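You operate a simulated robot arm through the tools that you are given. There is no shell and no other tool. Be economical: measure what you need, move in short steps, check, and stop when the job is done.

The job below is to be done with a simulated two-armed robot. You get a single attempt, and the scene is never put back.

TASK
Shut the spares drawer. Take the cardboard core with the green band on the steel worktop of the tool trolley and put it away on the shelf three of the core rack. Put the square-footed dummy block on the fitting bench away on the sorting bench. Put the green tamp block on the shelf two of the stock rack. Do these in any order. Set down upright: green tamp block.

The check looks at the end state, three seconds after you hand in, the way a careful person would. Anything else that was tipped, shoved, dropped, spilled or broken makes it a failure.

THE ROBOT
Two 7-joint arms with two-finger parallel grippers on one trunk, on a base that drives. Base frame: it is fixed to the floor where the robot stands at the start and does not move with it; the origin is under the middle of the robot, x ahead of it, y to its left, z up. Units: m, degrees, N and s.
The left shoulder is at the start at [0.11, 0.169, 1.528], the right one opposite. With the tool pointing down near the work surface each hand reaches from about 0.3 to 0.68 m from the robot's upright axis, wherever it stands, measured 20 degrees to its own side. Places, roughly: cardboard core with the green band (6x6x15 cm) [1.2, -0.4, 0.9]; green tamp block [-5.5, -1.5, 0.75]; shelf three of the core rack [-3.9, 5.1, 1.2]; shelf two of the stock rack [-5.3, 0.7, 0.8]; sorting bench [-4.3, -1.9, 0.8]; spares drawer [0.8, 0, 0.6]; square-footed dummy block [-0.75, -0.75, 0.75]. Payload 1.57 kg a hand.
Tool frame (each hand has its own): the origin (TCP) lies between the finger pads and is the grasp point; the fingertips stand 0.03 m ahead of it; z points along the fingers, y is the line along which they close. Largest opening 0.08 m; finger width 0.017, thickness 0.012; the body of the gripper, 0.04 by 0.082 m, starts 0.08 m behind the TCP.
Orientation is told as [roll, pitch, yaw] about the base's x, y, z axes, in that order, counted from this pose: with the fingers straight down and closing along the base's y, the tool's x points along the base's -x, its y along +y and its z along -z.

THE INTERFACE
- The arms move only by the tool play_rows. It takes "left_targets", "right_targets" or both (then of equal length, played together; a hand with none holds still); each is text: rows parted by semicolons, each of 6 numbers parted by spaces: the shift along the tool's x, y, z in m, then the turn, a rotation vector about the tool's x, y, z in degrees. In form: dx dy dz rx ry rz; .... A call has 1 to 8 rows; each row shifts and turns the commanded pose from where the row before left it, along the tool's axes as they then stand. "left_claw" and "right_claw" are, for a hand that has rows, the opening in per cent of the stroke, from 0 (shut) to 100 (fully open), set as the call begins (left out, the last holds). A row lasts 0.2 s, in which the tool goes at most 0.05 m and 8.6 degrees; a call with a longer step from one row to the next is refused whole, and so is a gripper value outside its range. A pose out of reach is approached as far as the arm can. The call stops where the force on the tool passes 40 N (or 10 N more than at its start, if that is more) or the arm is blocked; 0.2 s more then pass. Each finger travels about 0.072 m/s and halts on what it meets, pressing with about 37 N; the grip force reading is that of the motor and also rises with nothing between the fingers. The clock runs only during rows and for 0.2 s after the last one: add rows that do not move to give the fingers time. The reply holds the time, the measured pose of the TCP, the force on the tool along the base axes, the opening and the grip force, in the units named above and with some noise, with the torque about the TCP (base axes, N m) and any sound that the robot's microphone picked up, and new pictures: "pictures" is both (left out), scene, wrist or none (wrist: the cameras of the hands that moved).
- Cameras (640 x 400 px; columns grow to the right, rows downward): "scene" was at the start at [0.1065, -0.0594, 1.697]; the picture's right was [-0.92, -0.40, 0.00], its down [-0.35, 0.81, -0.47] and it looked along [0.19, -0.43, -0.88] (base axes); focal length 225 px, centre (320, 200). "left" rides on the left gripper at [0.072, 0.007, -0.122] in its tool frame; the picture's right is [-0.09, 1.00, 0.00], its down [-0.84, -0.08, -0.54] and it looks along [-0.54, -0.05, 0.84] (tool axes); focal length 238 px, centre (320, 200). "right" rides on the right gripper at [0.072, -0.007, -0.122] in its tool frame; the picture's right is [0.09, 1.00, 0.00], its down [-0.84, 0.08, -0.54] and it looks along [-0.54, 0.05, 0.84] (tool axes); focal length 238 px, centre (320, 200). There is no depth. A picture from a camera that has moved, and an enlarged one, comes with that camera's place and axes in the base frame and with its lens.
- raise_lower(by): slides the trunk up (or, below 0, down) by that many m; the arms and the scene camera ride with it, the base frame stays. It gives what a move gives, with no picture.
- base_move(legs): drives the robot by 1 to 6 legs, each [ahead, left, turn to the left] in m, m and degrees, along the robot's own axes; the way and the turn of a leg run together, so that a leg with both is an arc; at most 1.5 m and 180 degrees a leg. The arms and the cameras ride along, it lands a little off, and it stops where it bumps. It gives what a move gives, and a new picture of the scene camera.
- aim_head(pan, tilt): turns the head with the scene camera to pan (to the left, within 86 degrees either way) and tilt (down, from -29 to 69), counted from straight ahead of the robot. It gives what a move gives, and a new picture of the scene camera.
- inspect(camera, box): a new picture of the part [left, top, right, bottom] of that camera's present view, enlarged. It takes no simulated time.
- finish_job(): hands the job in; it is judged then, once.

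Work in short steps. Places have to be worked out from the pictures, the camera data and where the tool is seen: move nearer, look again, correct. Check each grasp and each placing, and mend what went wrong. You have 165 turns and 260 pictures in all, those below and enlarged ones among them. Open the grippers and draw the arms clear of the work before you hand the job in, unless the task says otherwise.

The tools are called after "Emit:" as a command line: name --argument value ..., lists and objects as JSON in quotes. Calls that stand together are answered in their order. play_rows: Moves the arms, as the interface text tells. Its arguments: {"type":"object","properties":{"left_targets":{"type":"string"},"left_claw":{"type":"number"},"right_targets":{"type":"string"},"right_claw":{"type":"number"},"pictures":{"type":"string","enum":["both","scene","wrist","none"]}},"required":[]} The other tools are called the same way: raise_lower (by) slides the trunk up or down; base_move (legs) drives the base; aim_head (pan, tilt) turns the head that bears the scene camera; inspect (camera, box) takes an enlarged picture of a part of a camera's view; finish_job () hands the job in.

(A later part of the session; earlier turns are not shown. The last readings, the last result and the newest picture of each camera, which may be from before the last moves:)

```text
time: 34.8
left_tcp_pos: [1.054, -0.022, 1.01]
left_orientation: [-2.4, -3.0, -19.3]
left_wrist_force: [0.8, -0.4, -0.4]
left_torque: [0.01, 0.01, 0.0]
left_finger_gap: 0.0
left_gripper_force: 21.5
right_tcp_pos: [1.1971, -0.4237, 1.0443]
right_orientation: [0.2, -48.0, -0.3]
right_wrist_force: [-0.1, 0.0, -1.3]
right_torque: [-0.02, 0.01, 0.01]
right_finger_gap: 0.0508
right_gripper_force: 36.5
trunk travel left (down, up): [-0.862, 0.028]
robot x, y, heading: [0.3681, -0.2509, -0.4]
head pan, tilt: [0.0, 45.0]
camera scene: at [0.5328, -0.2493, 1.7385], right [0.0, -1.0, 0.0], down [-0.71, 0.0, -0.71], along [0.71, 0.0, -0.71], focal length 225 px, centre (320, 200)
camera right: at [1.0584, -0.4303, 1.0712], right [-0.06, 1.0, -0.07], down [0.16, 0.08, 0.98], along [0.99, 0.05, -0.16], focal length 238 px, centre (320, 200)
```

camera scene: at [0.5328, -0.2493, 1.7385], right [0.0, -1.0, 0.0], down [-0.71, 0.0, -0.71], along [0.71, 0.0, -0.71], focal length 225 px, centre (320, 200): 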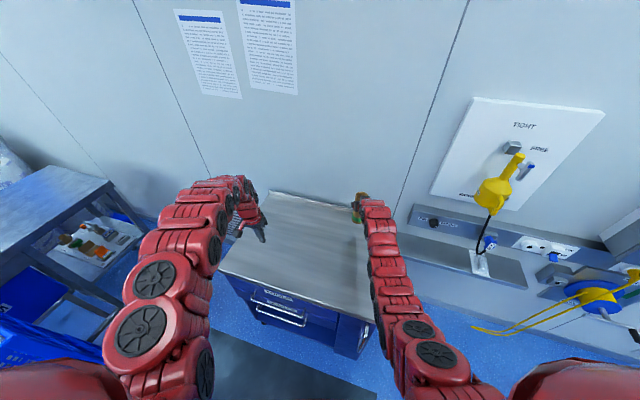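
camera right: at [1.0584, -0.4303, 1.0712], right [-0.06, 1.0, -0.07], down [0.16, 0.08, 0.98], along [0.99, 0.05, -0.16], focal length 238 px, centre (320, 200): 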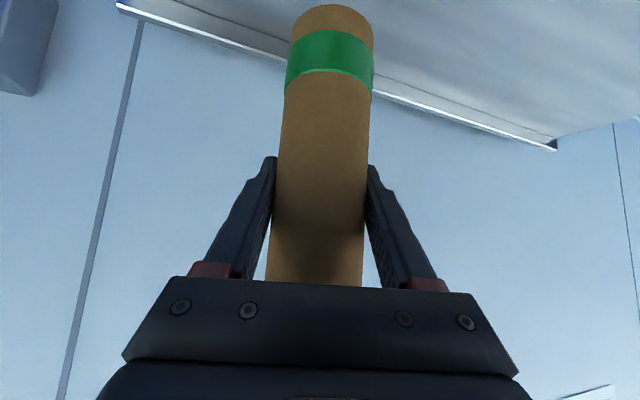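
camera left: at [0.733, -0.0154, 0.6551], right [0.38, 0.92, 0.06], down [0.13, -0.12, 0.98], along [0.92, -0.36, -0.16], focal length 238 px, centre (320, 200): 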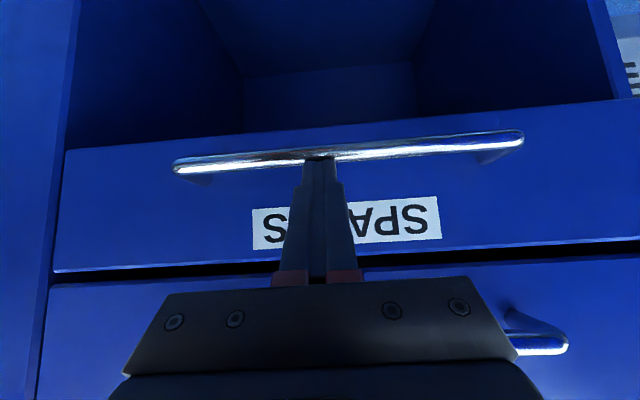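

Held firmly. I back the base away from the trolley, then pull the arms in.

Emit:
base_move --legs '[[-0.4, 0.1, 0]]'

Emit:
play_rows --left_targets "0.03 0.03 0 0 0 0;0.03 0.03 0 0 0 0;0.03 0.03 0 0 0 0;0.03 0 0 0 0 0;0.03 0 0 0 0 0;0 0 0 0 0 0;0 0 0 0 0 0;0 0 0 0 0 0" --right_targets "0.0268 0 -0.0297 0 0 0;0.0268 0 -0.0297 0 0 0;0.0268 0 -0.0297 0 0 0;0.0268 0 -0.0297 0 0 0;0.0268 0 -0.0297 0 0 0;0.0268 0 -0.0297 0 0 0;0.0268 0 -0.0297 0 0 0;0 0 0 0 0 0" --pictures "none"

Emit:
aim_head --pan 86 --tilt 20

Emit:
aim_head --pan -86 --tilt 20

```text
time: 37.3
left_tcp_pos: [0.6566, 0.0826, 1.0097]
left_orientation: [-2.4, -3.0, -19.2]
left_wrist_force: [-0.2, -0.2, -0.1]
left_torque: [-0.02, 0.01, 0.0]
left_finger_gap: 0.0002
left_gripper_force: 21.1
right_tcp_pos: [0.8009, -0.3188, 1.0435]
right_orientation: [0.1, -48.0, 0.0]
right_wrist_force: [-0.2, -1.4, -1.0]
right_torque: [-0.01, -0.01, 0.01]
right_finger_gap: 0.051
right_gripper_force: 37.5
trunk travel left (down, up): [-0.862, 0.028]
robot x, y, heading: [-0.0289, -0.147, -0.1]
head pan, tilt: [0.0, 45.0]
camera scene: at [0.137, -0.1475, 1.7384], right [0.0, -1.0, 0.0], down [-0.71, 0.0, -0.71], along [0.71, 0.0, -0.71], focal length 225 px, centre (320, 200)
```

scene: 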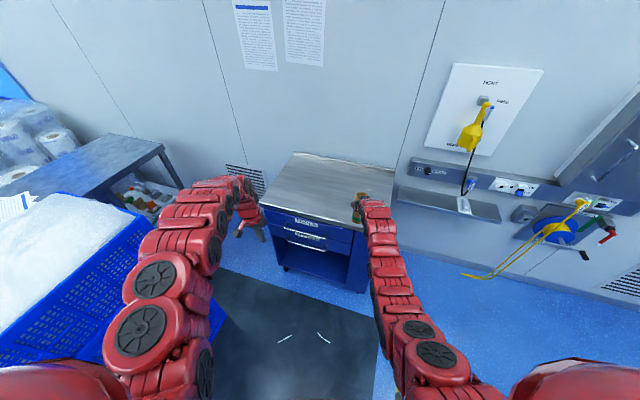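

```text
time: 39.1
left_tcp_pos: [0.5458, 0.2181, 0.9972]
left_orientation: [-2.4, -2.9, -19.2]
left_wrist_force: [-0.7, 1.1, -0.1]
left_torque: [-0.01, -0.04, 0.02]
left_finger_gap: 0.0
left_gripper_force: 21.0
right_tcp_pos: [0.5202, -0.3168, 1.0424]
right_orientation: [0.1, -48.0, 0.0]
right_wrist_force: [-0.5, 0.7, -0.8]
right_torque: [-0.02, -0.01, -0.02]
right_finger_gap: 0.0506
right_gripper_force: 37.1
trunk travel left (down, up): [-0.862, 0.028]
robot x, y, heading: [-0.0262, -0.1481, -0.1]
head pan, tilt: [0.0, 45.0]
```

```text
time: 40.7
left_tcp_pos: [0.5454, 0.2172, 0.9987]
left_orientation: [-2.5, -3.0, -19.2]
left_wrist_force: [0.2, 0.9, -0.1]
left_torque: [-0.02, 0.02, -0.04]
left_finger_gap: 0.0
left_gripper_force: 21.3
right_tcp_pos: [0.522, -0.3174, 1.0432]
right_orientation: [0.0, -48.0, -0.1]
right_wrist_force: [0.2, -0.3, -0.8]
right_torque: [0.02, 0.01, 0.01]
right_finger_gap: 0.0508
right_gripper_force: 37.3
trunk travel left (down, up): [-0.862, 0.028]
robot x, y, heading: [-0.0247, -0.1464, -0.2]
head pan, tilt: [85.9, 20.0]
camera scene: at [0.0612, -0.0542, 1.7772], right [1.0, -0.07, 0.0], down [-0.03, -0.34, -0.94], along [0.07, 0.94, -0.34], focal length 225 px, centre (320, 200)
```

scene: 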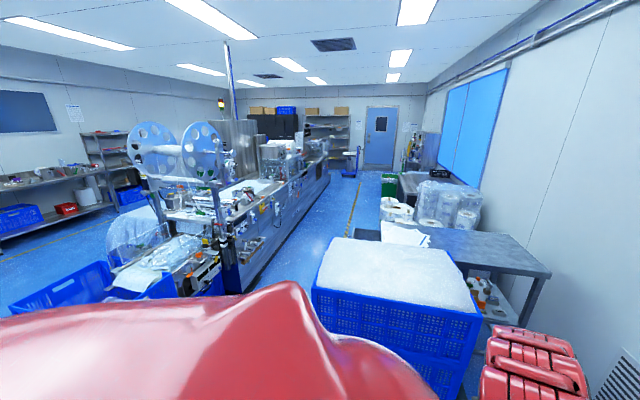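

```text
time: 43.3
left_tcp_pos: [0.5449, 0.2173, 0.9987]
left_orientation: [-2.5, -3.1, -19.2]
left_wrist_force: [0.1, 0.2, 0.3]
left_torque: [0.03, -0.01, 0.0]
left_finger_gap: 0.0
left_gripper_force: 21.3
right_tcp_pos: [0.521, -0.3168, 1.0438]
right_orientation: [0.0, -48.0, -0.1]
right_wrist_force: [0.5, -0.1, 0.0]
right_torque: [0.02, -0.03, 0.0]
right_finger_gap: 0.0504
right_gripper_force: 37.1
trunk travel left (down, up): [-0.862, 0.028]
robot x, y, heading: [-0.029, -0.1508, -0.5]
head pan, tilt: [-85.9, 20.0]
camera scene: at [0.0609, -0.24, 1.7772], right [-1.0, -0.07, 0.0], down [-0.02, 0.34, -0.94], along [0.07, -0.94, -0.34], focal length 225 px, centre (320, 200)
```

scene: 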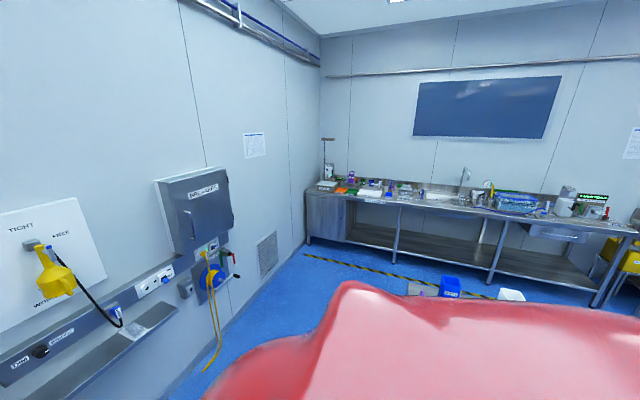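

The core's secure. I turn right in steps to view the area behind (fitting bench).

Emit:
base_move --legs '[[0, 0, -70]]'

Emit:
aim_head --pan -60 --tilt 30

```text
time: 46.8
left_tcp_pos: [0.5059, -0.5644, 0.9986]
left_orientation: [-2.5, -3.0, -89.9]
left_wrist_force: [0.1, -0.6, 0.6]
left_torque: [-0.04, -0.02, 0.0]
left_finger_gap: 0.0001
left_gripper_force: 21.1
right_tcp_pos: [-0.0068, -0.7201, 1.0433]
right_orientation: [0.1, -48.1, -70.7]
right_wrist_force: [-0.2, -0.6, -1.2]
right_torque: [0.03, 0.01, 0.0]
right_finger_gap: 0.0508
right_gripper_force: 36.8
trunk travel left (down, up): [-0.862, 0.028]
robot x, y, heading: [-0.0277, -0.1447, -71.1]
head pan, tilt: [-85.9, 20.0]
camera scene: at [-0.0848, -0.2597, 1.7772], right [-0.4, 0.92, 0.0], down [0.31, 0.14, -0.94], along [-0.86, -0.37, -0.34], focal length 225 px, centre (320, 200)
```

scene: 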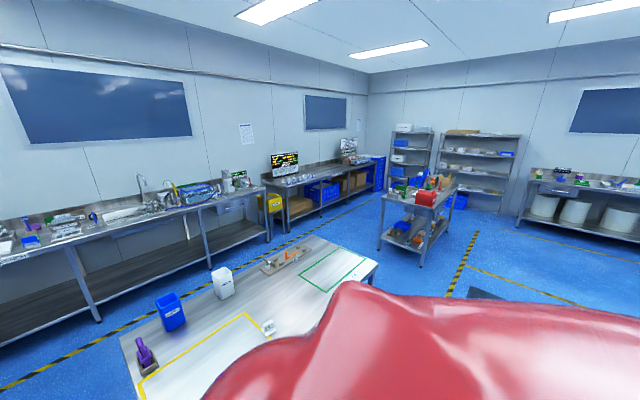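

```text
time: 47.7
left_tcp_pos: [0.5053, -0.5652, 0.998]
left_orientation: [-2.5, -3.0, -89.9]
left_wrist_force: [0.2, -0.3, 0.4]
left_torque: [0.0, -0.01, -0.04]
left_finger_gap: 0.0001
left_gripper_force: 21.3
right_tcp_pos: [-0.0076, -0.7195, 1.0431]
right_orientation: [0.1, -47.9, -70.7]
right_wrist_force: [0.0, 0.3, -1.0]
right_torque: [0.0, 0.01, 0.03]
right_finger_gap: 0.0505
right_gripper_force: 36.7
trunk travel left (down, up): [-0.862, 0.028]
robot x, y, heading: [-0.0231, -0.1464, -70.9]
head pan, tilt: [-60.0, 30.0]
camera scene: at [-0.0585, -0.2913, 1.7612], right [-0.76, 0.65, 0.0], down [0.33, 0.38, -0.87], along [-0.57, -0.66, -0.5], focal length 225 px, centre (320, 200)
```

scene: 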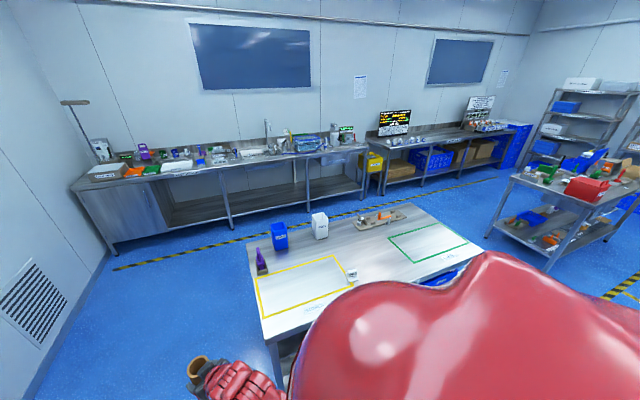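

The fitting bench is behind-right. I zoom in on its items.

Emit:
inspect --camera "scene" --box '[240, 190, 480, 340]'

Emit:
inspect --camera "scene" --box '[340, 60, 640, 250]'

```text
2.67 times, centred on (360, 265) of scene
camera zoom: at [-0.0585, -0.2913, 1.7612], right [-0.76, 0.65, 0.0], down [0.33, 0.38, -0.87], along [-0.57, -0.66, -0.5], focal length 599 px, centre (213, 27)
```

zoom: 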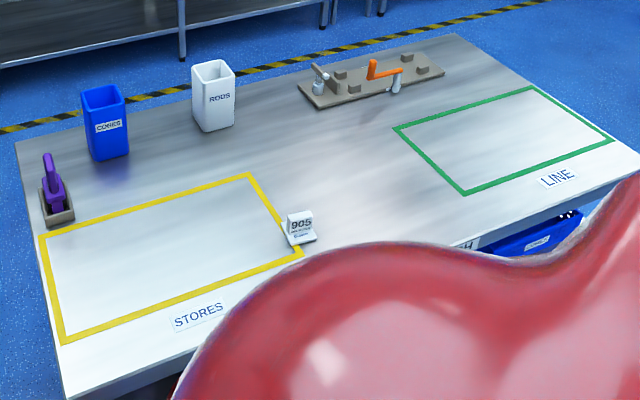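

```text
2.11 times, centred on (490, 155) of scene
camera zoom: at [-0.0585, -0.2913, 1.7612], right [-0.76, 0.65, 0.0], down [0.33, 0.38, -0.87], along [-0.57, -0.66, -0.5], focal length 473 px, centre (-38, 295)
```

zoom: 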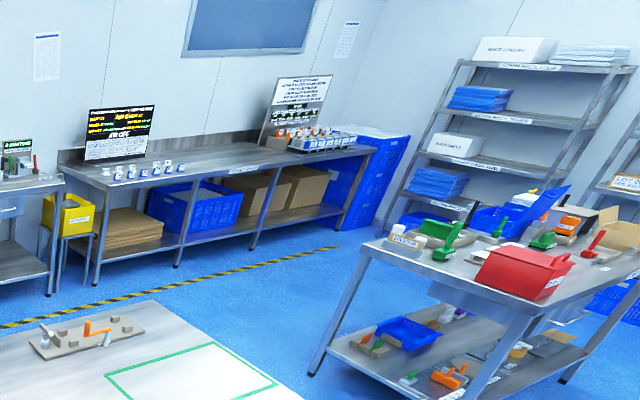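

The white "905" block on a square-ish foot near (-0.77, -0.84) is likely the dummy block; I want a closer look. I lift the core higher, turn to face the bench, and shift sideways.

Emit:
play_rows --right_targets "-0.0248 0 -0.0223 0 0 0;-0.0248 0 -0.0223 0 0 0;-0.0248 0 -0.0223 0 0 0;0 0 0 0 0 0" --pictures "none"

Emit:
base_move --legs '[[0, 0, -37], [0.0, -0.65, 0], [0.2, 0, 0]]'

Emit:
aim_head --pan 0 --tilt 50

```text
time: 48.7
left_tcp_pos: [0.5049, -0.5653, 0.9981]
left_orientation: [-2.6, -3.0, -89.9]
left_wrist_force: [-0.4, 0.4, 0.2]
left_torque: [-0.03, -0.01, -0.02]
left_finger_gap: 0.0001
left_gripper_force: 20.8
right_tcp_pos: [-0.0056, -0.7456, 1.078]
right_orientation: [0.1, -48.0, -70.6]
right_wrist_force: [-0.1, 0.2, 0.4]
right_torque: [-0.03, -0.01, -0.04]
right_finger_gap: 0.0503
right_gripper_force: 37.2
right hand out of reach, approached as far as the arm can: row 1, 2, 3
trunk travel left (down, up): [-0.862, 0.028]
robot x, y, heading: [-0.0274, -0.1482, -70.8]
head pan, tilt: [-60.0, 30.0]
```

```text
time: 55.2
left_tcp_pos: [-0.5341, -0.7938, 0.9989]
left_orientation: [-2.3, -3.1, -127.0]
left_wrist_force: [0.8, 0.8, 0.4]
left_torque: [-0.03, 0.0, -0.01]
left_finger_gap: 0.0001
left_gripper_force: 21.3
right_tcp_pos: [-1.0484, -0.6269, 1.0774]
right_orientation: [0.1, -48.1, -107.8]
right_wrist_force: [-0.3, 0.7, -0.4]
right_torque: [0.01, 0.0, -0.03]
right_finger_gap: 0.0505
right_gripper_force: 37.2
trunk travel left (down, up): [-0.862, 0.028]
robot x, y, heading: [-0.7059, -0.1366, -108.0]
head pan, tilt: [-60.0, 30.0]
camera scene: at [-0.8177, -0.2323, 1.7613], right [-0.21, 0.98, 0.0], down [0.49, 0.1, -0.87], along [-0.85, -0.18, -0.5], focal length 225 px, centre (320, 200)
```

scene: 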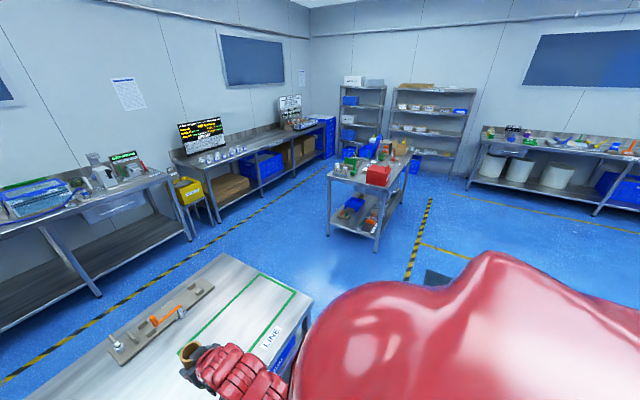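

```text
time: 56.5
left_tcp_pos: [-0.5341, -0.7942, 0.9986]
left_orientation: [-2.5, -3.0, -127.1]
left_wrist_force: [-0.6, 0.7, -1.1]
left_torque: [0.03, -0.02, 0.0]
left_finger_gap: 0.0
left_gripper_force: 21.6
right_tcp_pos: [-1.0497, -0.6277, 1.0772]
right_orientation: [0.1, -48.1, -107.9]
right_wrist_force: [0.0, -0.3, -0.7]
right_torque: [-0.03, -0.01, 0.05]
right_finger_gap: 0.0503
right_gripper_force: 37.1
trunk travel left (down, up): [-0.862, 0.028]
robot x, y, heading: [-0.7038, -0.1392, -108.0]
head pan, tilt: [0.0, 50.0]
camera scene: at [-0.7536, -0.2888, 1.7316], right [-0.95, 0.31, 0.0], down [0.24, 0.73, -0.64], along [-0.2, -0.61, -0.77], focal length 225 px, centre (320, 200)
```

scene: 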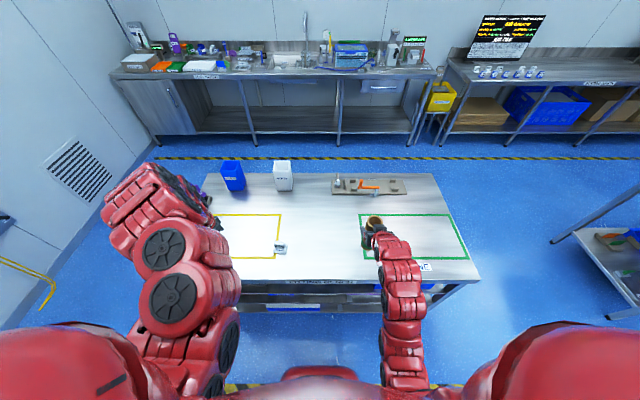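

Emit:
inspect --camera "scene" --box '[190, 190, 350, 290]'

Emit:
inspect --camera "scene" --box '[440, 0, 640, 125]'

```text
4.00 times, centred on (270, 240) of scene
camera zoom: at [-0.7536, -0.2888, 1.7316], right [-0.95, 0.31, 0.0], down [0.24, 0.73, -0.64], along [-0.2, -0.61, -0.77], focal length 899 px, centre (520, 40)
```

zoom: 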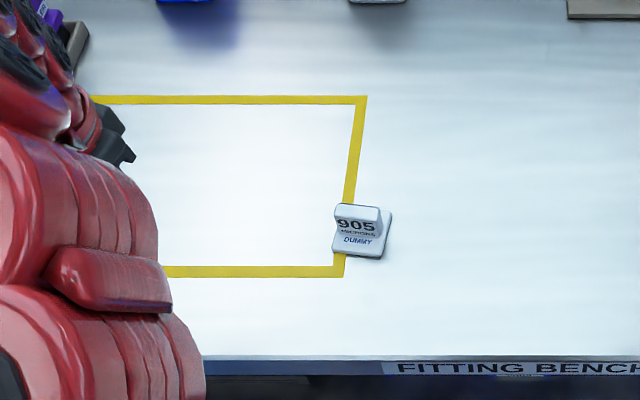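

```text
3.20 times, centred on (540, 62) of scene
camera zoom: at [-0.7536, -0.2888, 1.7316], right [-0.95, 0.31, 0.0], down [0.24, 0.73, -0.64], along [-0.2, -0.61, -0.77], focal length 719 px, centre (-384, 640)
```

zoom: 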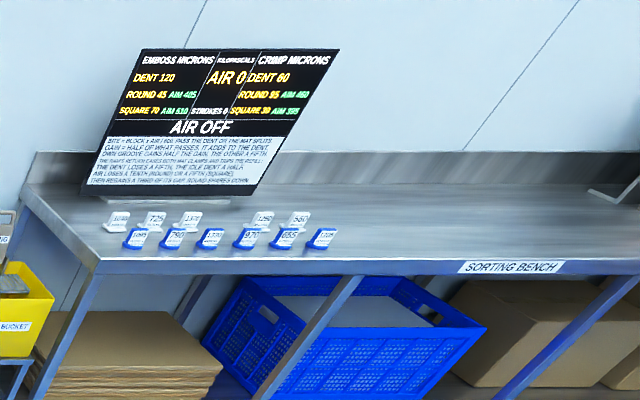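

The block is "905 DUMMY" on a square foot, at about (-0.733, -0.828). I turn the left hand to face the bench, open it and bring it near the block for a wrist view.

Emit:
play_rows --left_targets "0 0 0 0 0 -6.4;0 0 0 0 0 -6.4;0 0 0 2.5 3 -6.4;0 -0.045 0 0 0 0;0 -0.045 0 0 0 0;0 -0.045 0 0 0 0;0 -0.035 0 0 0 0;0 0 0 0 0 0" --left_claw 100 --pictures "wrist"

```text
time: 58.3
left_tcp_pos: [-0.6981, -0.7617, 0.9894]
left_orientation: [-5.8, 1.2, -108.0]
left_wrist_force: [-0.3, -0.5, 0.7]
left_torque: [0.01, 0.02, -0.05]
left_finger_gap: 0.0803
left_gripper_force: 0.1
left hand out of reach, approached as far as the arm can: row 5, 6, 7
right_tcp_pos: [-1.049, -0.6265, 1.0771]
right_orientation: [0.0, -48.1, -107.8]
right_wrist_force: [-1.3, 0.1, -0.7]
right_torque: [0.01, 0.02, -0.02]
right_finger_gap: 0.0504
right_gripper_force: 37.1
trunk travel left (down, up): [-0.862, 0.028]
robot x, y, heading: [-0.7062, -0.1418, -108.0]
head pan, tilt: [0.0, 50.0]
camera left: at [-0.659, -0.7003, 1.1127], right [0.91, -0.39, -0.1], down [-0.28, -0.8, 0.53], along [-0.29, -0.46, -0.84], focal length 238 px, centre (320, 200)
```

left: 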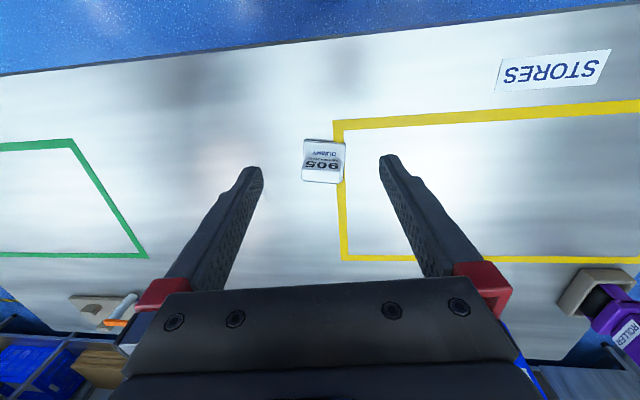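

The block is near (-0.746, -0.825). I lower the trunk 0.12 m (core stays well above the bench) and move the hand over the block.

Emit:
raise_lower --by -0.12

Emit:
play_rows --left_targets "-0.0375 -0.013 0 0 0 0;-0.0375 -0.013 0 0 0 0;0 0 0 0 0 0" --pictures "wrist"

```text
time: 59.8
left_tcp_pos: [-0.6986, -0.7597, 0.8706]
left_orientation: [-5.7, 1.1, -108.1]
left_wrist_force: [1.4, -0.2, -0.2]
left_torque: [0.0, -0.01, -0.03]
left_finger_gap: 0.0803
left_gripper_force: 0.1
right_tcp_pos: [-1.0506, -0.6277, 0.9574]
right_orientation: [0.1, -48.1, -107.8]
right_wrist_force: [-1.2, -0.7, -1.8]
right_torque: [-0.01, -0.02, 0.02]
right_finger_gap: 0.0507
right_gripper_force: 36.9
trunk travel left (down, up): [-0.742, 0.148]
robot x, y, heading: [-0.7023, -0.1391, -107.7]
head pan, tilt: [0.0, 50.0]
```

```text
time: 60.6
left_tcp_pos: [-0.746, -0.8234, 0.8726]
left_orientation: [-5.7, 1.2, -108.1]
left_wrist_force: [0.0, 0.4, -0.3]
left_torque: [0.02, 0.0, 0.01]
left_finger_gap: 0.0798
left_gripper_force: 0.1
right_tcp_pos: [-1.0502, -0.6266, 0.9577]
right_orientation: [0.1, -48.2, -108.0]
right_wrist_force: [1.1, 0.3, -0.4]
right_torque: [-0.02, 0.02, -0.01]
right_finger_gap: 0.0504
right_gripper_force: 36.8
trunk travel left (down, up): [-0.742, 0.148]
robot x, y, heading: [-0.7046, -0.1407, -107.8]
head pan, tilt: [0.0, 50.0]
camera left: at [-0.7082, -0.7632, 0.9951], right [0.91, -0.39, -0.1], down [-0.29, -0.8, 0.53], along [-0.29, -0.45, -0.84], focal length 238 px, centre (320, 200)
```

left: 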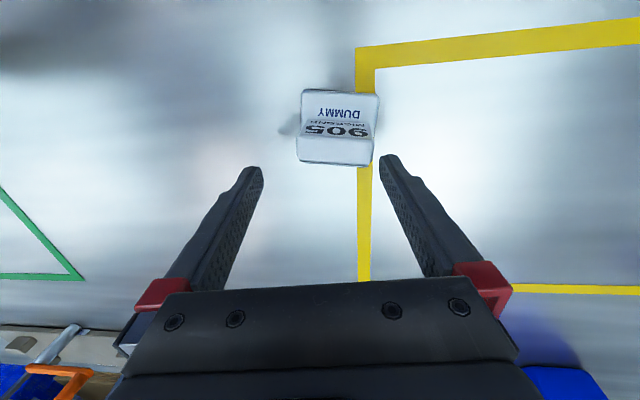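

Orientation is tilted ~6°; I correct that and fine-shift over the block (est. (-0.734, -0.809), bench z≈0.785).

Emit:
play_rows --left_targets "0.012 0.007 0 -5.7 -1.2 0;0 0 0 0 0 0" --pictures "wrist"

```text
time: 61.2
left_tcp_pos: [-0.7351, -0.8154, 0.8714]
left_orientation: [0.1, 0.0, -108.0]
left_wrist_force: [-0.4, -1.2, 0.1]
left_torque: [0.01, 0.01, 0.03]
left_finger_gap: 0.08
left_gripper_force: 0.0
right_tcp_pos: [-1.0498, -0.6285, 0.9571]
right_orientation: [0.1, -48.0, -107.9]
right_wrist_force: [0.3, 0.8, -1.0]
right_torque: [-0.02, 0.01, 0.0]
right_finger_gap: 0.0502
right_gripper_force: 36.7
trunk travel left (down, up): [-0.742, 0.148]
robot x, y, heading: [-0.705, -0.1324, -108.2]
head pan, tilt: [0.0, 50.0]
camera left: at [-0.7079, -0.7484, 0.9936], right [0.92, -0.4, 0.0], down [-0.33, -0.77, 0.54], along [-0.21, -0.5, -0.84], focal length 238 px, centre (320, 200)
```

left: 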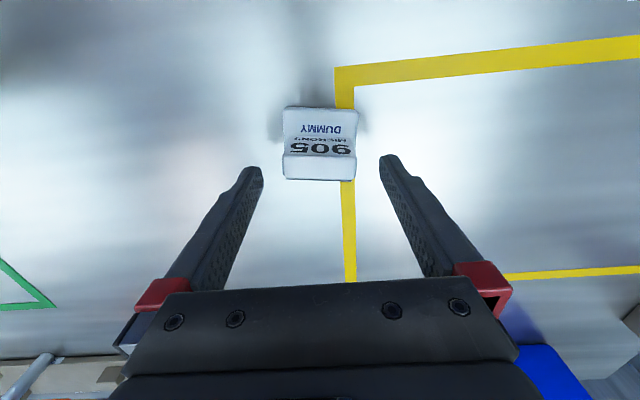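

Nicely centred. I descend in small steps watching the force.

Emit:
play_rows --left_targets "0 0 0.015 0 0 0;0 0 0.015 0 0 0;0 0 0.012 0 0 0;0 0 0 0 0 0" --pictures "wrist"

```text
time: 62.2
left_tcp_pos: [-0.7357, -0.8145, 0.8301]
left_orientation: [0.1, 0.0, -108.1]
left_wrist_force: [-0.6, 0.2, 7.5]
left_torque: [0.13, 0.27, 0.07]
left_finger_gap: 0.0796
left_gripper_force: 0.1
right_tcp_pos: [-1.0494, -0.6275, 0.9565]
right_orientation: [0.0, -48.1, -107.8]
right_wrist_force: [-0.2, -0.2, -1.6]
right_torque: [-0.01, 0.01, 0.01]
right_finger_gap: 0.0506
right_gripper_force: 37.6
trunk travel left (down, up): [-0.742, 0.148]
robot x, y, heading: [-0.7028, -0.1413, -107.8]
head pan, tilt: [0.0, 50.0]
camera left: at [-0.7081, -0.7473, 0.9522], right [0.92, -0.39, 0.0], down [-0.33, -0.77, 0.54], along [-0.21, -0.5, -0.84], focal length 238 px, centre (320, 200)
```

left: 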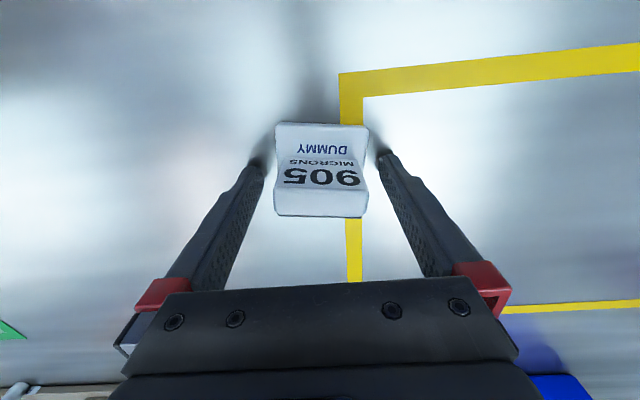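

Tips touch the bench (7.5 N), so bench z≈0.80. I rise 5 mm and close.

Emit:
play_rows --left_targets "0 0 -0.005 0 0 0;0 0 0 0 0 0;0 0 0 0 0 0;0 0 0 0 0 0" --left_claw 0 --pictures "wrist"

```text
time: 63.2
left_tcp_pos: [-0.7355, -0.8146, 0.8324]
left_orientation: [0.0, -0.1, -107.9]
left_wrist_force: [-0.5, 0.1, 0.1]
left_torque: [-0.05, 0.03, 0.0]
left_finger_gap: 0.0594
left_gripper_force: 37.3
right_tcp_pos: [-1.0495, -0.6273, 0.9581]
right_orientation: [0.1, -48.1, -107.9]
right_wrist_force: [0.0, -0.4, -1.0]
right_torque: [0.0, -0.02, 0.01]
right_finger_gap: 0.0503
right_gripper_force: 36.5
trunk travel left (down, up): [-0.742, 0.148]
robot x, y, heading: [-0.7055, -0.1375, -107.8]
head pan, tilt: [0.0, 50.0]
camera left: at [-0.7078, -0.7477, 0.9561], right [0.92, -0.4, 0.0], down [-0.33, -0.77, 0.54], along [-0.21, -0.5, -0.84], focal length 238 px, centre (320, 200)
```

left: 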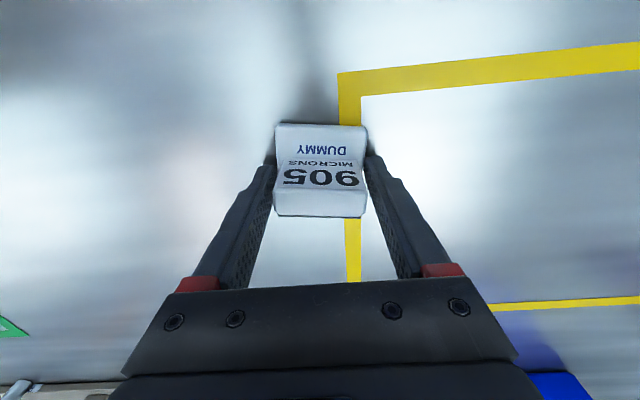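

Gripped at 59 mm. Lift with the trunk.

Emit:
raise_lower --by 0.14

Emit:
inspect --camera "left" --box '[0, 0, 640, 400]'

```text
time: 64.9
left_tcp_pos: [-0.7367, -0.8156, 0.9738]
left_orientation: [0.0, 0.0, -108.0]
left_wrist_force: [-0.6, -0.2, -1.1]
left_torque: [0.0, 0.02, -0.04]
left_finger_gap: 0.0591
left_gripper_force: 36.6
right_tcp_pos: [-1.0506, -0.6277, 1.0975]
right_orientation: [0.1, -47.9, -107.9]
right_wrist_force: [0.0, 0.0, -1.6]
right_torque: [0.03, 0.02, -0.02]
right_finger_gap: 0.0508
right_gripper_force: 36.8
trunk travel left (down, up): [-0.882, 0.008]
robot x, y, heading: [-0.7046, -0.1384, -107.8]
head pan, tilt: [0.0, 50.0]
```

```text
1.00 times, centred on (320, 200) of left (not enlarged: the box is as wide or as high as the picture)
camera zoom: at [-0.7079, -0.7479, 1.0959], right [0.92, -0.4, 0.0], down [-0.33, -0.77, 0.54], along [-0.21, -0.5, -0.84], focal length 238 px, centre (320, 200)
```

zoom: 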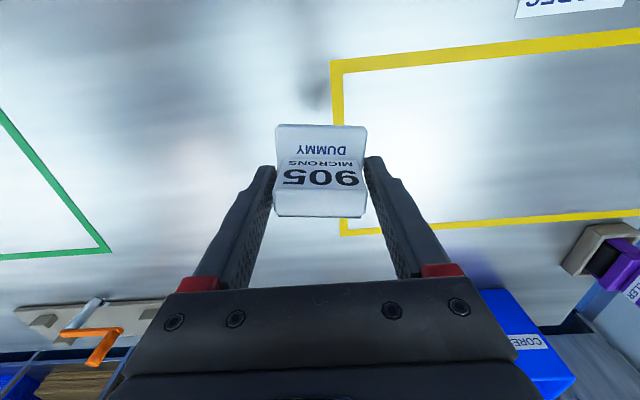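

Both objects held. I strafe right past the end of the fitting bench, then go forward toward the sorting bench aisle, checking by camera.

Emit:
aim_head --pan -70 --tilt 35

Emit:
base_move --legs '[[0, -1.35, 0]]'

Emit:
aim_head --pan 0 --tilt 35

```text
time: 66.3
left_tcp_pos: [-0.7355, -0.8154, 0.9739]
left_orientation: [0.1, -0.1, -108.0]
left_wrist_force: [0.1, 0.0, -1.2]
left_torque: [0.0, -0.01, 0.0]
left_finger_gap: 0.0586
left_gripper_force: 36.8
right_tcp_pos: [-1.0491, -0.6276, 1.0973]
right_orientation: [0.1, -48.0, -107.9]
right_wrist_force: [0.1, 1.1, -1.0]
right_torque: [-0.02, -0.03, -0.01]
right_finger_gap: 0.0502
right_gripper_force: 37.3
trunk travel left (down, up): [-0.882, 0.008]
robot x, y, heading: [-0.7075, -0.1377, -108.1]
head pan, tilt: [-70.0, 35.0]
camera scene: at [-0.8178, -0.2184, 1.7733], right [-0.04, 1.0, 0.0], down [0.57, 0.02, -0.82], along [-0.82, -0.03, -0.57], focal length 225 px, centre (320, 200)
```

scene: 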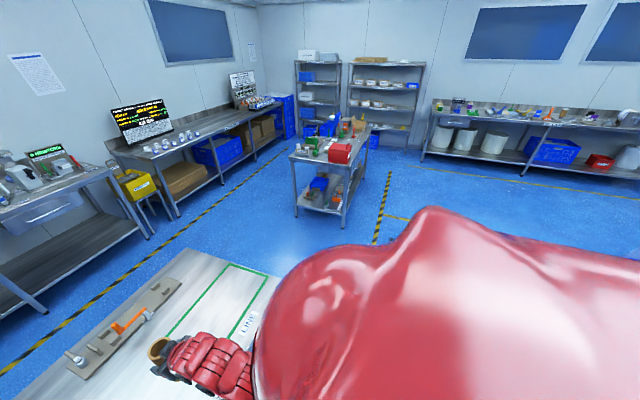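

```text
time: 73.1
left_tcp_pos: [-2.0269, -0.399, 0.9732]
left_orientation: [0.1, 0.0, -107.9]
left_wrist_force: [0.4, -0.5, -1.4]
left_torque: [-0.04, 0.0, -0.01]
left_finger_gap: 0.058
left_gripper_force: 36.6
right_tcp_pos: [-2.3437, -0.2138, 1.0971]
right_orientation: [0.1, -48.0, -107.7]
right_wrist_force: [-0.3, 0.3, -0.6]
right_torque: [-0.01, -0.04, -0.03]
right_finger_gap: 0.0503
right_gripper_force: 37.2
trunk travel left (down, up): [-0.882, 0.008]
robot x, y, heading: [-2.0021, 0.2758, -107.9]
head pan, tilt: [-70.0, 35.0]
camera scene: at [-2.112, 0.1973, 1.7734], right [-0.04, 1.0, 0.0], down [0.57, 0.02, -0.82], along [-0.82, -0.03, -0.57], focal length 225 px, centre (320, 200)
```

scene: 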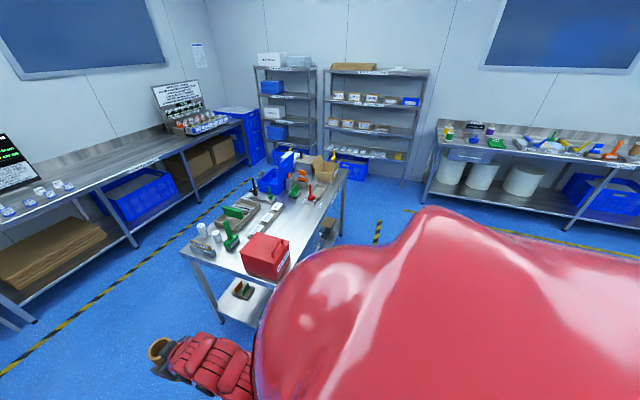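

```text
time: 74.5
left_tcp_pos: [-2.0273, -0.398, 0.9736]
left_orientation: [0.1, 0.0, -107.7]
left_wrist_force: [0.1, 0.3, -0.8]
left_torque: [-0.01, -0.01, -0.02]
left_finger_gap: 0.0579
left_gripper_force: 37.0
right_tcp_pos: [-2.3428, -0.2132, 1.0963]
right_orientation: [0.1, -48.0, -107.7]
right_wrist_force: [-0.6, 0.4, -0.9]
right_torque: [-0.02, 0.01, 0.02]
right_finger_gap: 0.0503
right_gripper_force: 36.7
trunk travel left (down, up): [-0.882, 0.008]
robot x, y, heading: [-2.0015, 0.2776, -107.7]
head pan, tilt: [0.0, 35.0]
camera scene: at [-2.0511, 0.1171, 1.7733], right [-0.95, 0.31, 0.0], down [0.18, 0.55, -0.82], along [-0.25, -0.78, -0.57], focal length 225 px, centre (320, 200)
```

scene: 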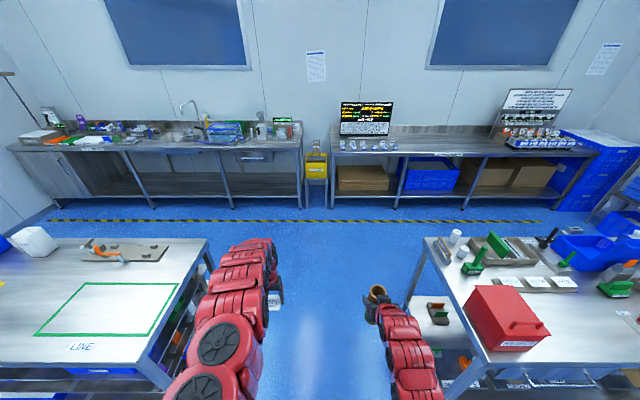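

The gap between fitting bench and cart is ~1.06 m, centre a bit to my left. I centre, drive through, then look again.

Emit:
base_move --legs '[[0, 0.15, 0], [1.4, 0, 0], [0.15, 0, 0]]'

Emit:
aim_head --pan -55 --tilt 40

```text
time: 83.5
left_tcp_pos: [-2.35, -1.9284, 0.9741]
left_orientation: [0.0, -0.1, -107.6]
left_wrist_force: [0.0, -0.1, -0.7]
left_torque: [0.0, 0.02, 0.01]
left_finger_gap: 0.0572
left_gripper_force: 37.1
right_tcp_pos: [-2.6663, -1.744, 1.0992]
right_orientation: [0.1, -48.1, -107.4]
right_wrist_force: [-0.4, 0.0, -0.7]
right_torque: [0.01, -0.01, 0.01]
right_finger_gap: 0.0506
right_gripper_force: 36.5
trunk travel left (down, up): [-0.882, 0.008]
robot x, y, heading: [-2.3281, -1.2492, -107.3]
head pan, tilt: [0.0, 35.0]
camera scene: at [-2.375, -1.4114, 1.7737], right [-0.95, 0.3, 0.0], down [0.17, 0.55, -0.82], along [-0.25, -0.78, -0.57], focal length 225 px, centre (320, 200)
```

scene: 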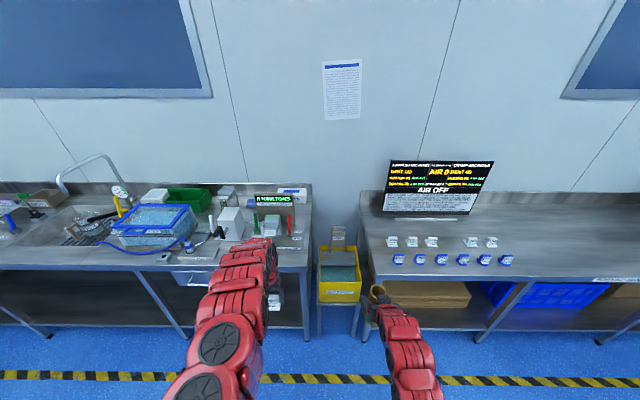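

```text
time: 84.7
left_tcp_pos: [-2.3494, -1.9309, 0.9736]
left_orientation: [0.0, -0.1, -107.5]
left_wrist_force: [0.2, 0.2, -1.3]
left_torque: [0.03, 0.02, 0.01]
left_finger_gap: 0.0574
left_gripper_force: 37.5
right_tcp_pos: [-2.6667, -1.7474, 1.0982]
right_orientation: [0.0, -47.9, -107.3]
right_wrist_force: [0.0, 1.1, -1.6]
right_torque: [-0.03, 0.04, 0.02]
right_finger_gap: 0.0503
right_gripper_force: 36.4
trunk travel left (down, up): [-0.882, 0.008]
robot x, y, heading: [-2.3258, -1.2552, -107.4]
head pan, tilt: [-55.0, 40.0]
camera scene: at [-2.4307, -1.3566, 1.7658], right [-0.3, 0.95, 0.0], down [0.61, 0.2, -0.77], along [-0.73, -0.23, -0.64], focal length 225 px, centre (320, 200)
```

scene: 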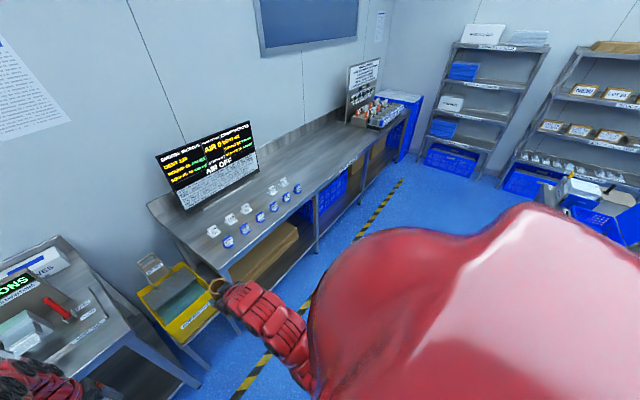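

The sorting bench has a free area right of the block rows. I strafe right 1.38 m and look.

Emit:
base_move --legs '[[0, -1.38, 0]]'

Emit:
aim_head --pan 0 --tilt 45

```text
time: 91.6
left_tcp_pos: [-3.6693, -1.5157, 0.9743]
left_orientation: [0.0, 0.1, -107.5]
left_wrist_force: [0.1, 0.0, -0.6]
left_torque: [0.0, -0.01, -0.01]
left_finger_gap: 0.057
left_gripper_force: 37.0
right_tcp_pos: [-3.9854, -1.3315, 1.0965]
right_orientation: [0.1, -47.9, -107.4]
right_wrist_force: [0.3, -0.1, -0.7]
right_torque: [0.07, 0.0, 0.0]
right_finger_gap: 0.0503
right_gripper_force: 37.0
trunk travel left (down, up): [-0.882, 0.008]
robot x, y, heading: [-3.6463, -0.8403, -107.3]
head pan, tilt: [-55.0, 40.0]
camera scene: at [-3.7495, -0.9424, 1.7658], right [-0.3, 0.95, 0.0], down [0.61, 0.19, -0.77], along [-0.73, -0.23, -0.64], focal length 225 px, centre (320, 200)
```

scene: 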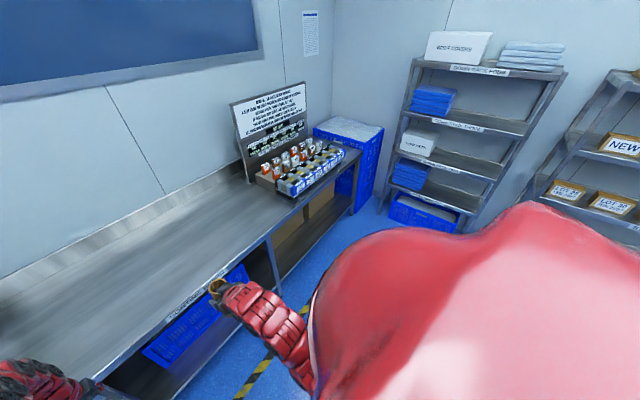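

```text
time: 92.8
left_tcp_pos: [-3.6698, -1.5161, 0.9736]
left_orientation: [0.0, 0.0, -107.4]
left_wrist_force: [0.5, 0.4, -1.0]
left_torque: [0.01, -0.04, -0.01]
left_finger_gap: 0.0573
left_gripper_force: 36.6
right_tcp_pos: [-3.9848, -1.3319, 1.0971]
right_orientation: [0.1, -47.9, -107.4]
right_wrist_force: [0.9, -0.4, -0.8]
right_torque: [0.03, 0.01, 0.02]
right_finger_gap: 0.0504
right_gripper_force: 37.0
trunk travel left (down, up): [-0.882, 0.008]
robot x, y, heading: [-3.6415, -0.8405, -107.1]
head pan, tilt: [0.0, 45.0]
camera scene: at [-3.6932, -0.9942, 1.7585], right [-0.95, 0.3, 0.0], down [0.21, 0.67, -0.71], along [-0.21, -0.67, -0.71], focal length 225 px, centre (320, 200)
```

scene: 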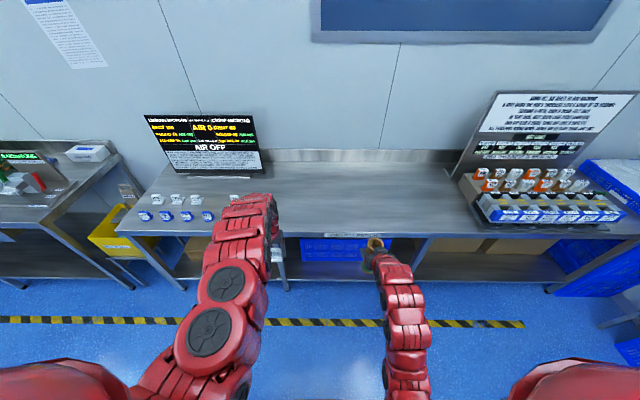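

Space ahead of the left hand is free. I drive forward 0.32 m.

Emit:
base_move --legs '[[0.32, 0, 0]]'

Emit:
inspect --camera "left" --box '[0, 0, 640, 400]'

```text
time: 95.0
left_tcp_pos: [-3.7608, -1.819, 0.9736]
left_orientation: [0.0, 0.0, -107.1]
left_wrist_force: [0.0, -0.3, -0.5]
left_torque: [0.01, 0.0, 0.0]
left_finger_gap: 0.057
left_gripper_force: 37.2
right_tcp_pos: [-4.0769, -1.6353, 1.0967]
right_orientation: [0.1, -48.0, -107.2]
right_wrist_force: [0.3, 0.0, -0.7]
right_torque: [0.0, 0.0, 0.0]
right_finger_gap: 0.0505
right_gripper_force: 37.2
trunk travel left (down, up): [-0.882, 0.008]
robot x, y, heading: [-3.7421, -1.1413, -107.1]
head pan, tilt: [0.0, 45.0]
camera scene: at [-3.7863, -1.2964, 1.7587], right [-0.96, 0.29, 0.0], down [0.21, 0.68, -0.71], along [-0.21, -0.68, -0.71], focal length 225 px, centre (320, 200)
```

scene: 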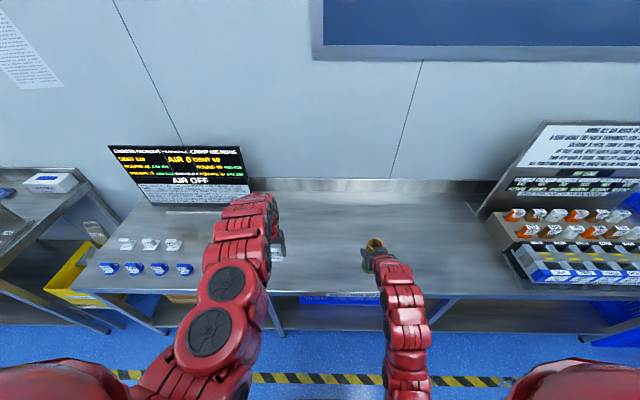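

```text
1.00 times, centred on (320, 200) of left (not enlarged: the box is as wide or as high as the picture)
camera zoom: at [-3.7333, -1.7516, 1.0966], right [0.92, -0.38, 0.0], down [-0.32, -0.78, 0.54], along [-0.21, -0.5, -0.84], focal length 238 px, centre (320, 200)
```

zoom: 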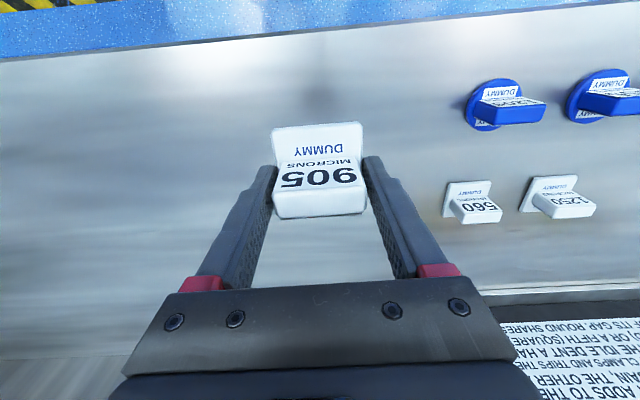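

Square-footed white blocks form the back row. I'll set 905 next to it in line: lower the trunk 0.08 and reach 0.1 forward.

Emit:
raise_lower --by -0.08

Emit:
play_rows --left_targets "-0.035 0.01 0 0 0 0;-0.035 0.01 0 0 0 0;-0.035 0.01 0 0 0 0;0 0 0 0 0 0" --pictures "wrist"

```text
time: 96.2
left_tcp_pos: [-3.7598, -1.8207, 0.8936]
left_orientation: [0.0, 0.0, -107.2]
left_wrist_force: [0.3, -0.6, -0.9]
left_torque: [-0.02, -0.02, 0.0]
left_finger_gap: 0.0571
left_gripper_force: 36.9
right_tcp_pos: [-4.0773, -1.6366, 1.017]
right_orientation: [0.1, -48.0, -107.1]
right_wrist_force: [0.2, -0.3, -0.5]
right_torque: [0.02, 0.03, -0.03]
right_finger_gap: 0.0504
right_gripper_force: 36.7
trunk travel left (down, up): [-0.802, 0.088]
robot x, y, heading: [-3.7396, -1.1436, -107.0]
head pan, tilt: [0.0, 45.0]
```

```text
time: 97.2
left_tcp_pos: [-3.7607, -1.8589, 0.8965]
left_orientation: [0.0, 0.1, -107.2]
left_wrist_force: [0.0, -0.1, -0.9]
left_torque: [-0.01, 0.05, -0.01]
left_finger_gap: 0.0571
left_gripper_force: 36.7
left hand out of reach, approached as far as the arm can: row 2, 3
right_tcp_pos: [-4.0766, -1.6375, 1.0171]
right_orientation: [0.2, -48.0, -106.9]
right_wrist_force: [0.0, 0.7, -0.9]
right_torque: [-0.01, 0.0, 0.01]
right_finger_gap: 0.0502
right_gripper_force: 36.7
trunk travel left (down, up): [-0.802, 0.088]
robot x, y, heading: [-3.7379, -1.1414, -106.8]
head pan, tilt: [0.0, 45.0]
camera left: at [-3.734, -1.7919, 1.0184], right [0.92, -0.38, 0.0], down [-0.32, -0.78, 0.54], along [-0.21, -0.5, -0.84], focal length 238 px, centre (320, 200)
```

left: 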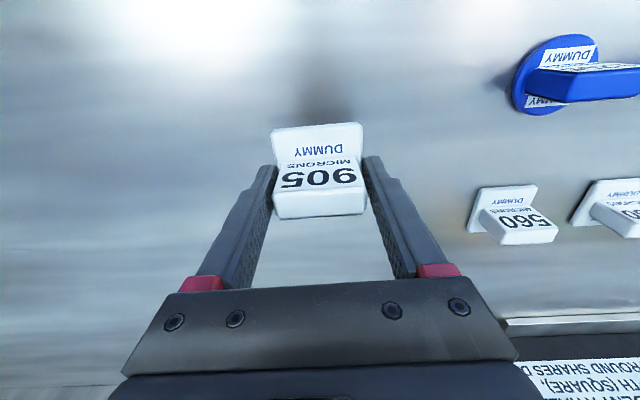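

Arm at its limit; I drive the base 0.06 m forward and continue.

Emit:
base_move --legs '[[0.07, 0, 0]]'

Emit:
play_rows --left_targets "0 0 0.012 0 0 0;0 0 0.012 0 0 0;0 0 0 0 0 0" --pictures "wrist"

```text
time: 98.2
left_tcp_pos: [-3.7811, -1.9256, 0.8971]
left_orientation: [0.0, 0.0, -107.2]
left_wrist_force: [0.4, 0.1, -0.3]
left_torque: [-0.01, 0.01, -0.02]
left_finger_gap: 0.057
left_gripper_force: 37.2
right_tcp_pos: [-4.0969, -1.7031, 1.0175]
right_orientation: [0.1, -47.9, -107.0]
right_wrist_force: [0.6, 0.1, -0.3]
right_torque: [-0.01, -0.03, -0.01]
right_finger_gap: 0.0501
right_gripper_force: 37.1
trunk travel left (down, up): [-0.802, 0.088]
robot x, y, heading: [-3.7537, -1.2062, -107.2]
head pan, tilt: [0.0, 45.0]
camera scene: at [-3.8068, -1.3634, 1.6787], right [-0.96, 0.29, 0.0], down [0.21, 0.68, -0.71], along [-0.21, -0.68, -0.71], focal length 225 px, centre (320, 200)
```

scene: 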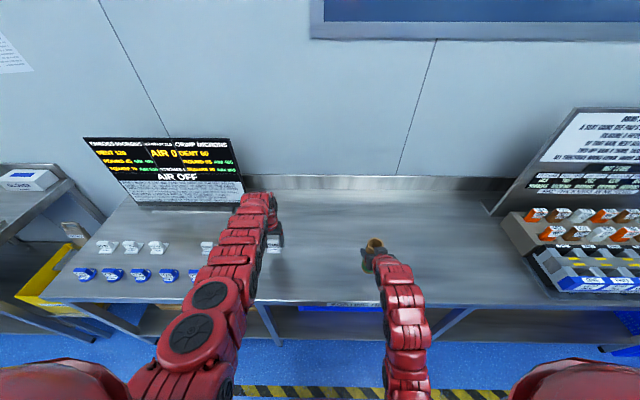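

```text
time: 99.0
left_tcp_pos: [-3.7796, -1.9164, 0.8774]
left_orientation: [0.0, 0.0, -107.2]
left_wrist_force: [-0.3, -0.8, -1.1]
left_torque: [0.01, -0.05, -0.01]
left_finger_gap: 0.057
left_gripper_force: 36.9
left hand out of reach, approached as far as the arm can: row 1, 2
right_tcp_pos: [-4.0975, -1.7034, 1.0165]
right_orientation: [0.1, -48.0, -107.0]
right_wrist_force: [-0.5, 0.1, -1.6]
right_torque: [0.01, 0.04, 0.03]
right_finger_gap: 0.0503
right_gripper_force: 36.6
trunk travel left (down, up): [-0.802, 0.088]
robot x, y, heading: [-3.7593, -1.2074, -107.1]
head pan, tilt: [0.0, 45.0]
camera left: at [-3.7532, -1.8486, 0.9982], right [0.92, -0.38, 0.0], down [-0.32, -0.78, 0.54], along [-0.21, -0.5, -0.84], focal length 238 px, centre (320, 200)
```

left: 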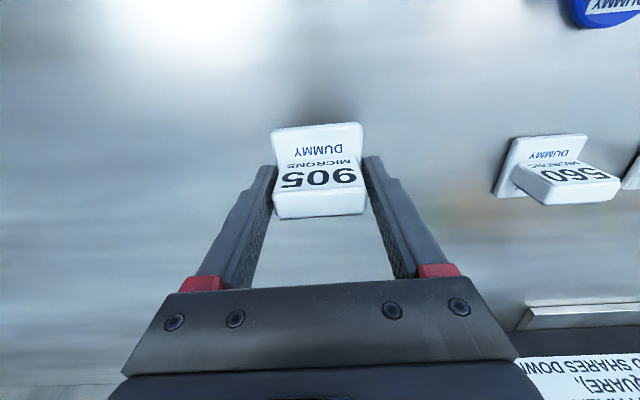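

Good place. I lower gently until contact.

Emit:
play_rows --left_targets "0.012 0 0.01 0 0 0;0 0 0.01 0 0 0;0 0 0.008 0 0 0;0 0 0.006 0 0 0;0 0 0 0 0 0" --pictures "wrist"

```text
time: 100.2
left_tcp_pos: [-3.7759, -1.9036, 0.8433]
left_orientation: [0.0, 0.0, -107.2]
left_wrist_force: [0.4, 0.7, -2.2]
left_torque: [-0.02, 0.01, -0.03]
left_finger_gap: 0.057
left_gripper_force: 36.6
right_tcp_pos: [-4.0973, -1.7046, 1.0175]
right_orientation: [0.1, -47.9, -107.2]
right_wrist_force: [-1.1, 0.1, -0.9]
right_torque: [0.01, -0.03, 0.02]
right_finger_gap: 0.0502
right_gripper_force: 37.1
trunk travel left (down, up): [-0.802, 0.088]
robot x, y, heading: [-3.7624, -1.2116, -107.1]
head pan, tilt: [0.0, 45.0]
camera left: at [-3.7485, -1.8355, 0.9654], right [0.92, -0.38, 0.0], down [-0.32, -0.78, 0.54], along [-0.21, -0.5, -0.84], focal length 238 px, centre (320, 200)
```

left: 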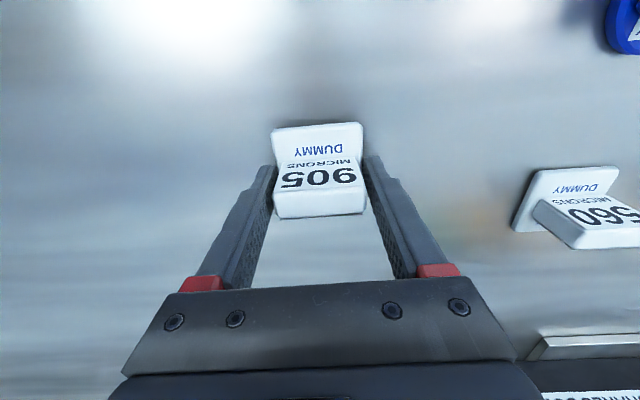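

Not yet in contact; I continue in 4 mm steps.

Emit:
play_rows --left_targets "0 0 0.004 0 0 0;0 0 0.004 0 0 0;0 0 0.003 0 0 0;0 0 0 0 0 0" --pictures "none"

```text
time: 101.2
left_tcp_pos: [-3.7748, -1.9002, 0.8373]
left_orientation: [0.0, 0.0, -107.2]
left_wrist_force: [-0.5, 0.0, -0.9]
left_torque: [0.0, 0.01, -0.02]
left_finger_gap: 0.0571
left_gripper_force: 37.2
left hand out of reach, approached as far as the arm can: row 1, 3
right_tcp_pos: [-4.0975, -1.7038, 1.0173]
right_orientation: [0.1, -47.9, -107.1]
right_wrist_force: [-0.1, 0.2, -0.6]
right_torque: [-0.01, 0.01, -0.01]
right_finger_gap: 0.0502
right_gripper_force: 36.8
trunk travel left (down, up): [-0.802, 0.088]
robot x, y, heading: [-3.7646, -1.2086, -107.3]
head pan, tilt: [0.0, 45.0]
```

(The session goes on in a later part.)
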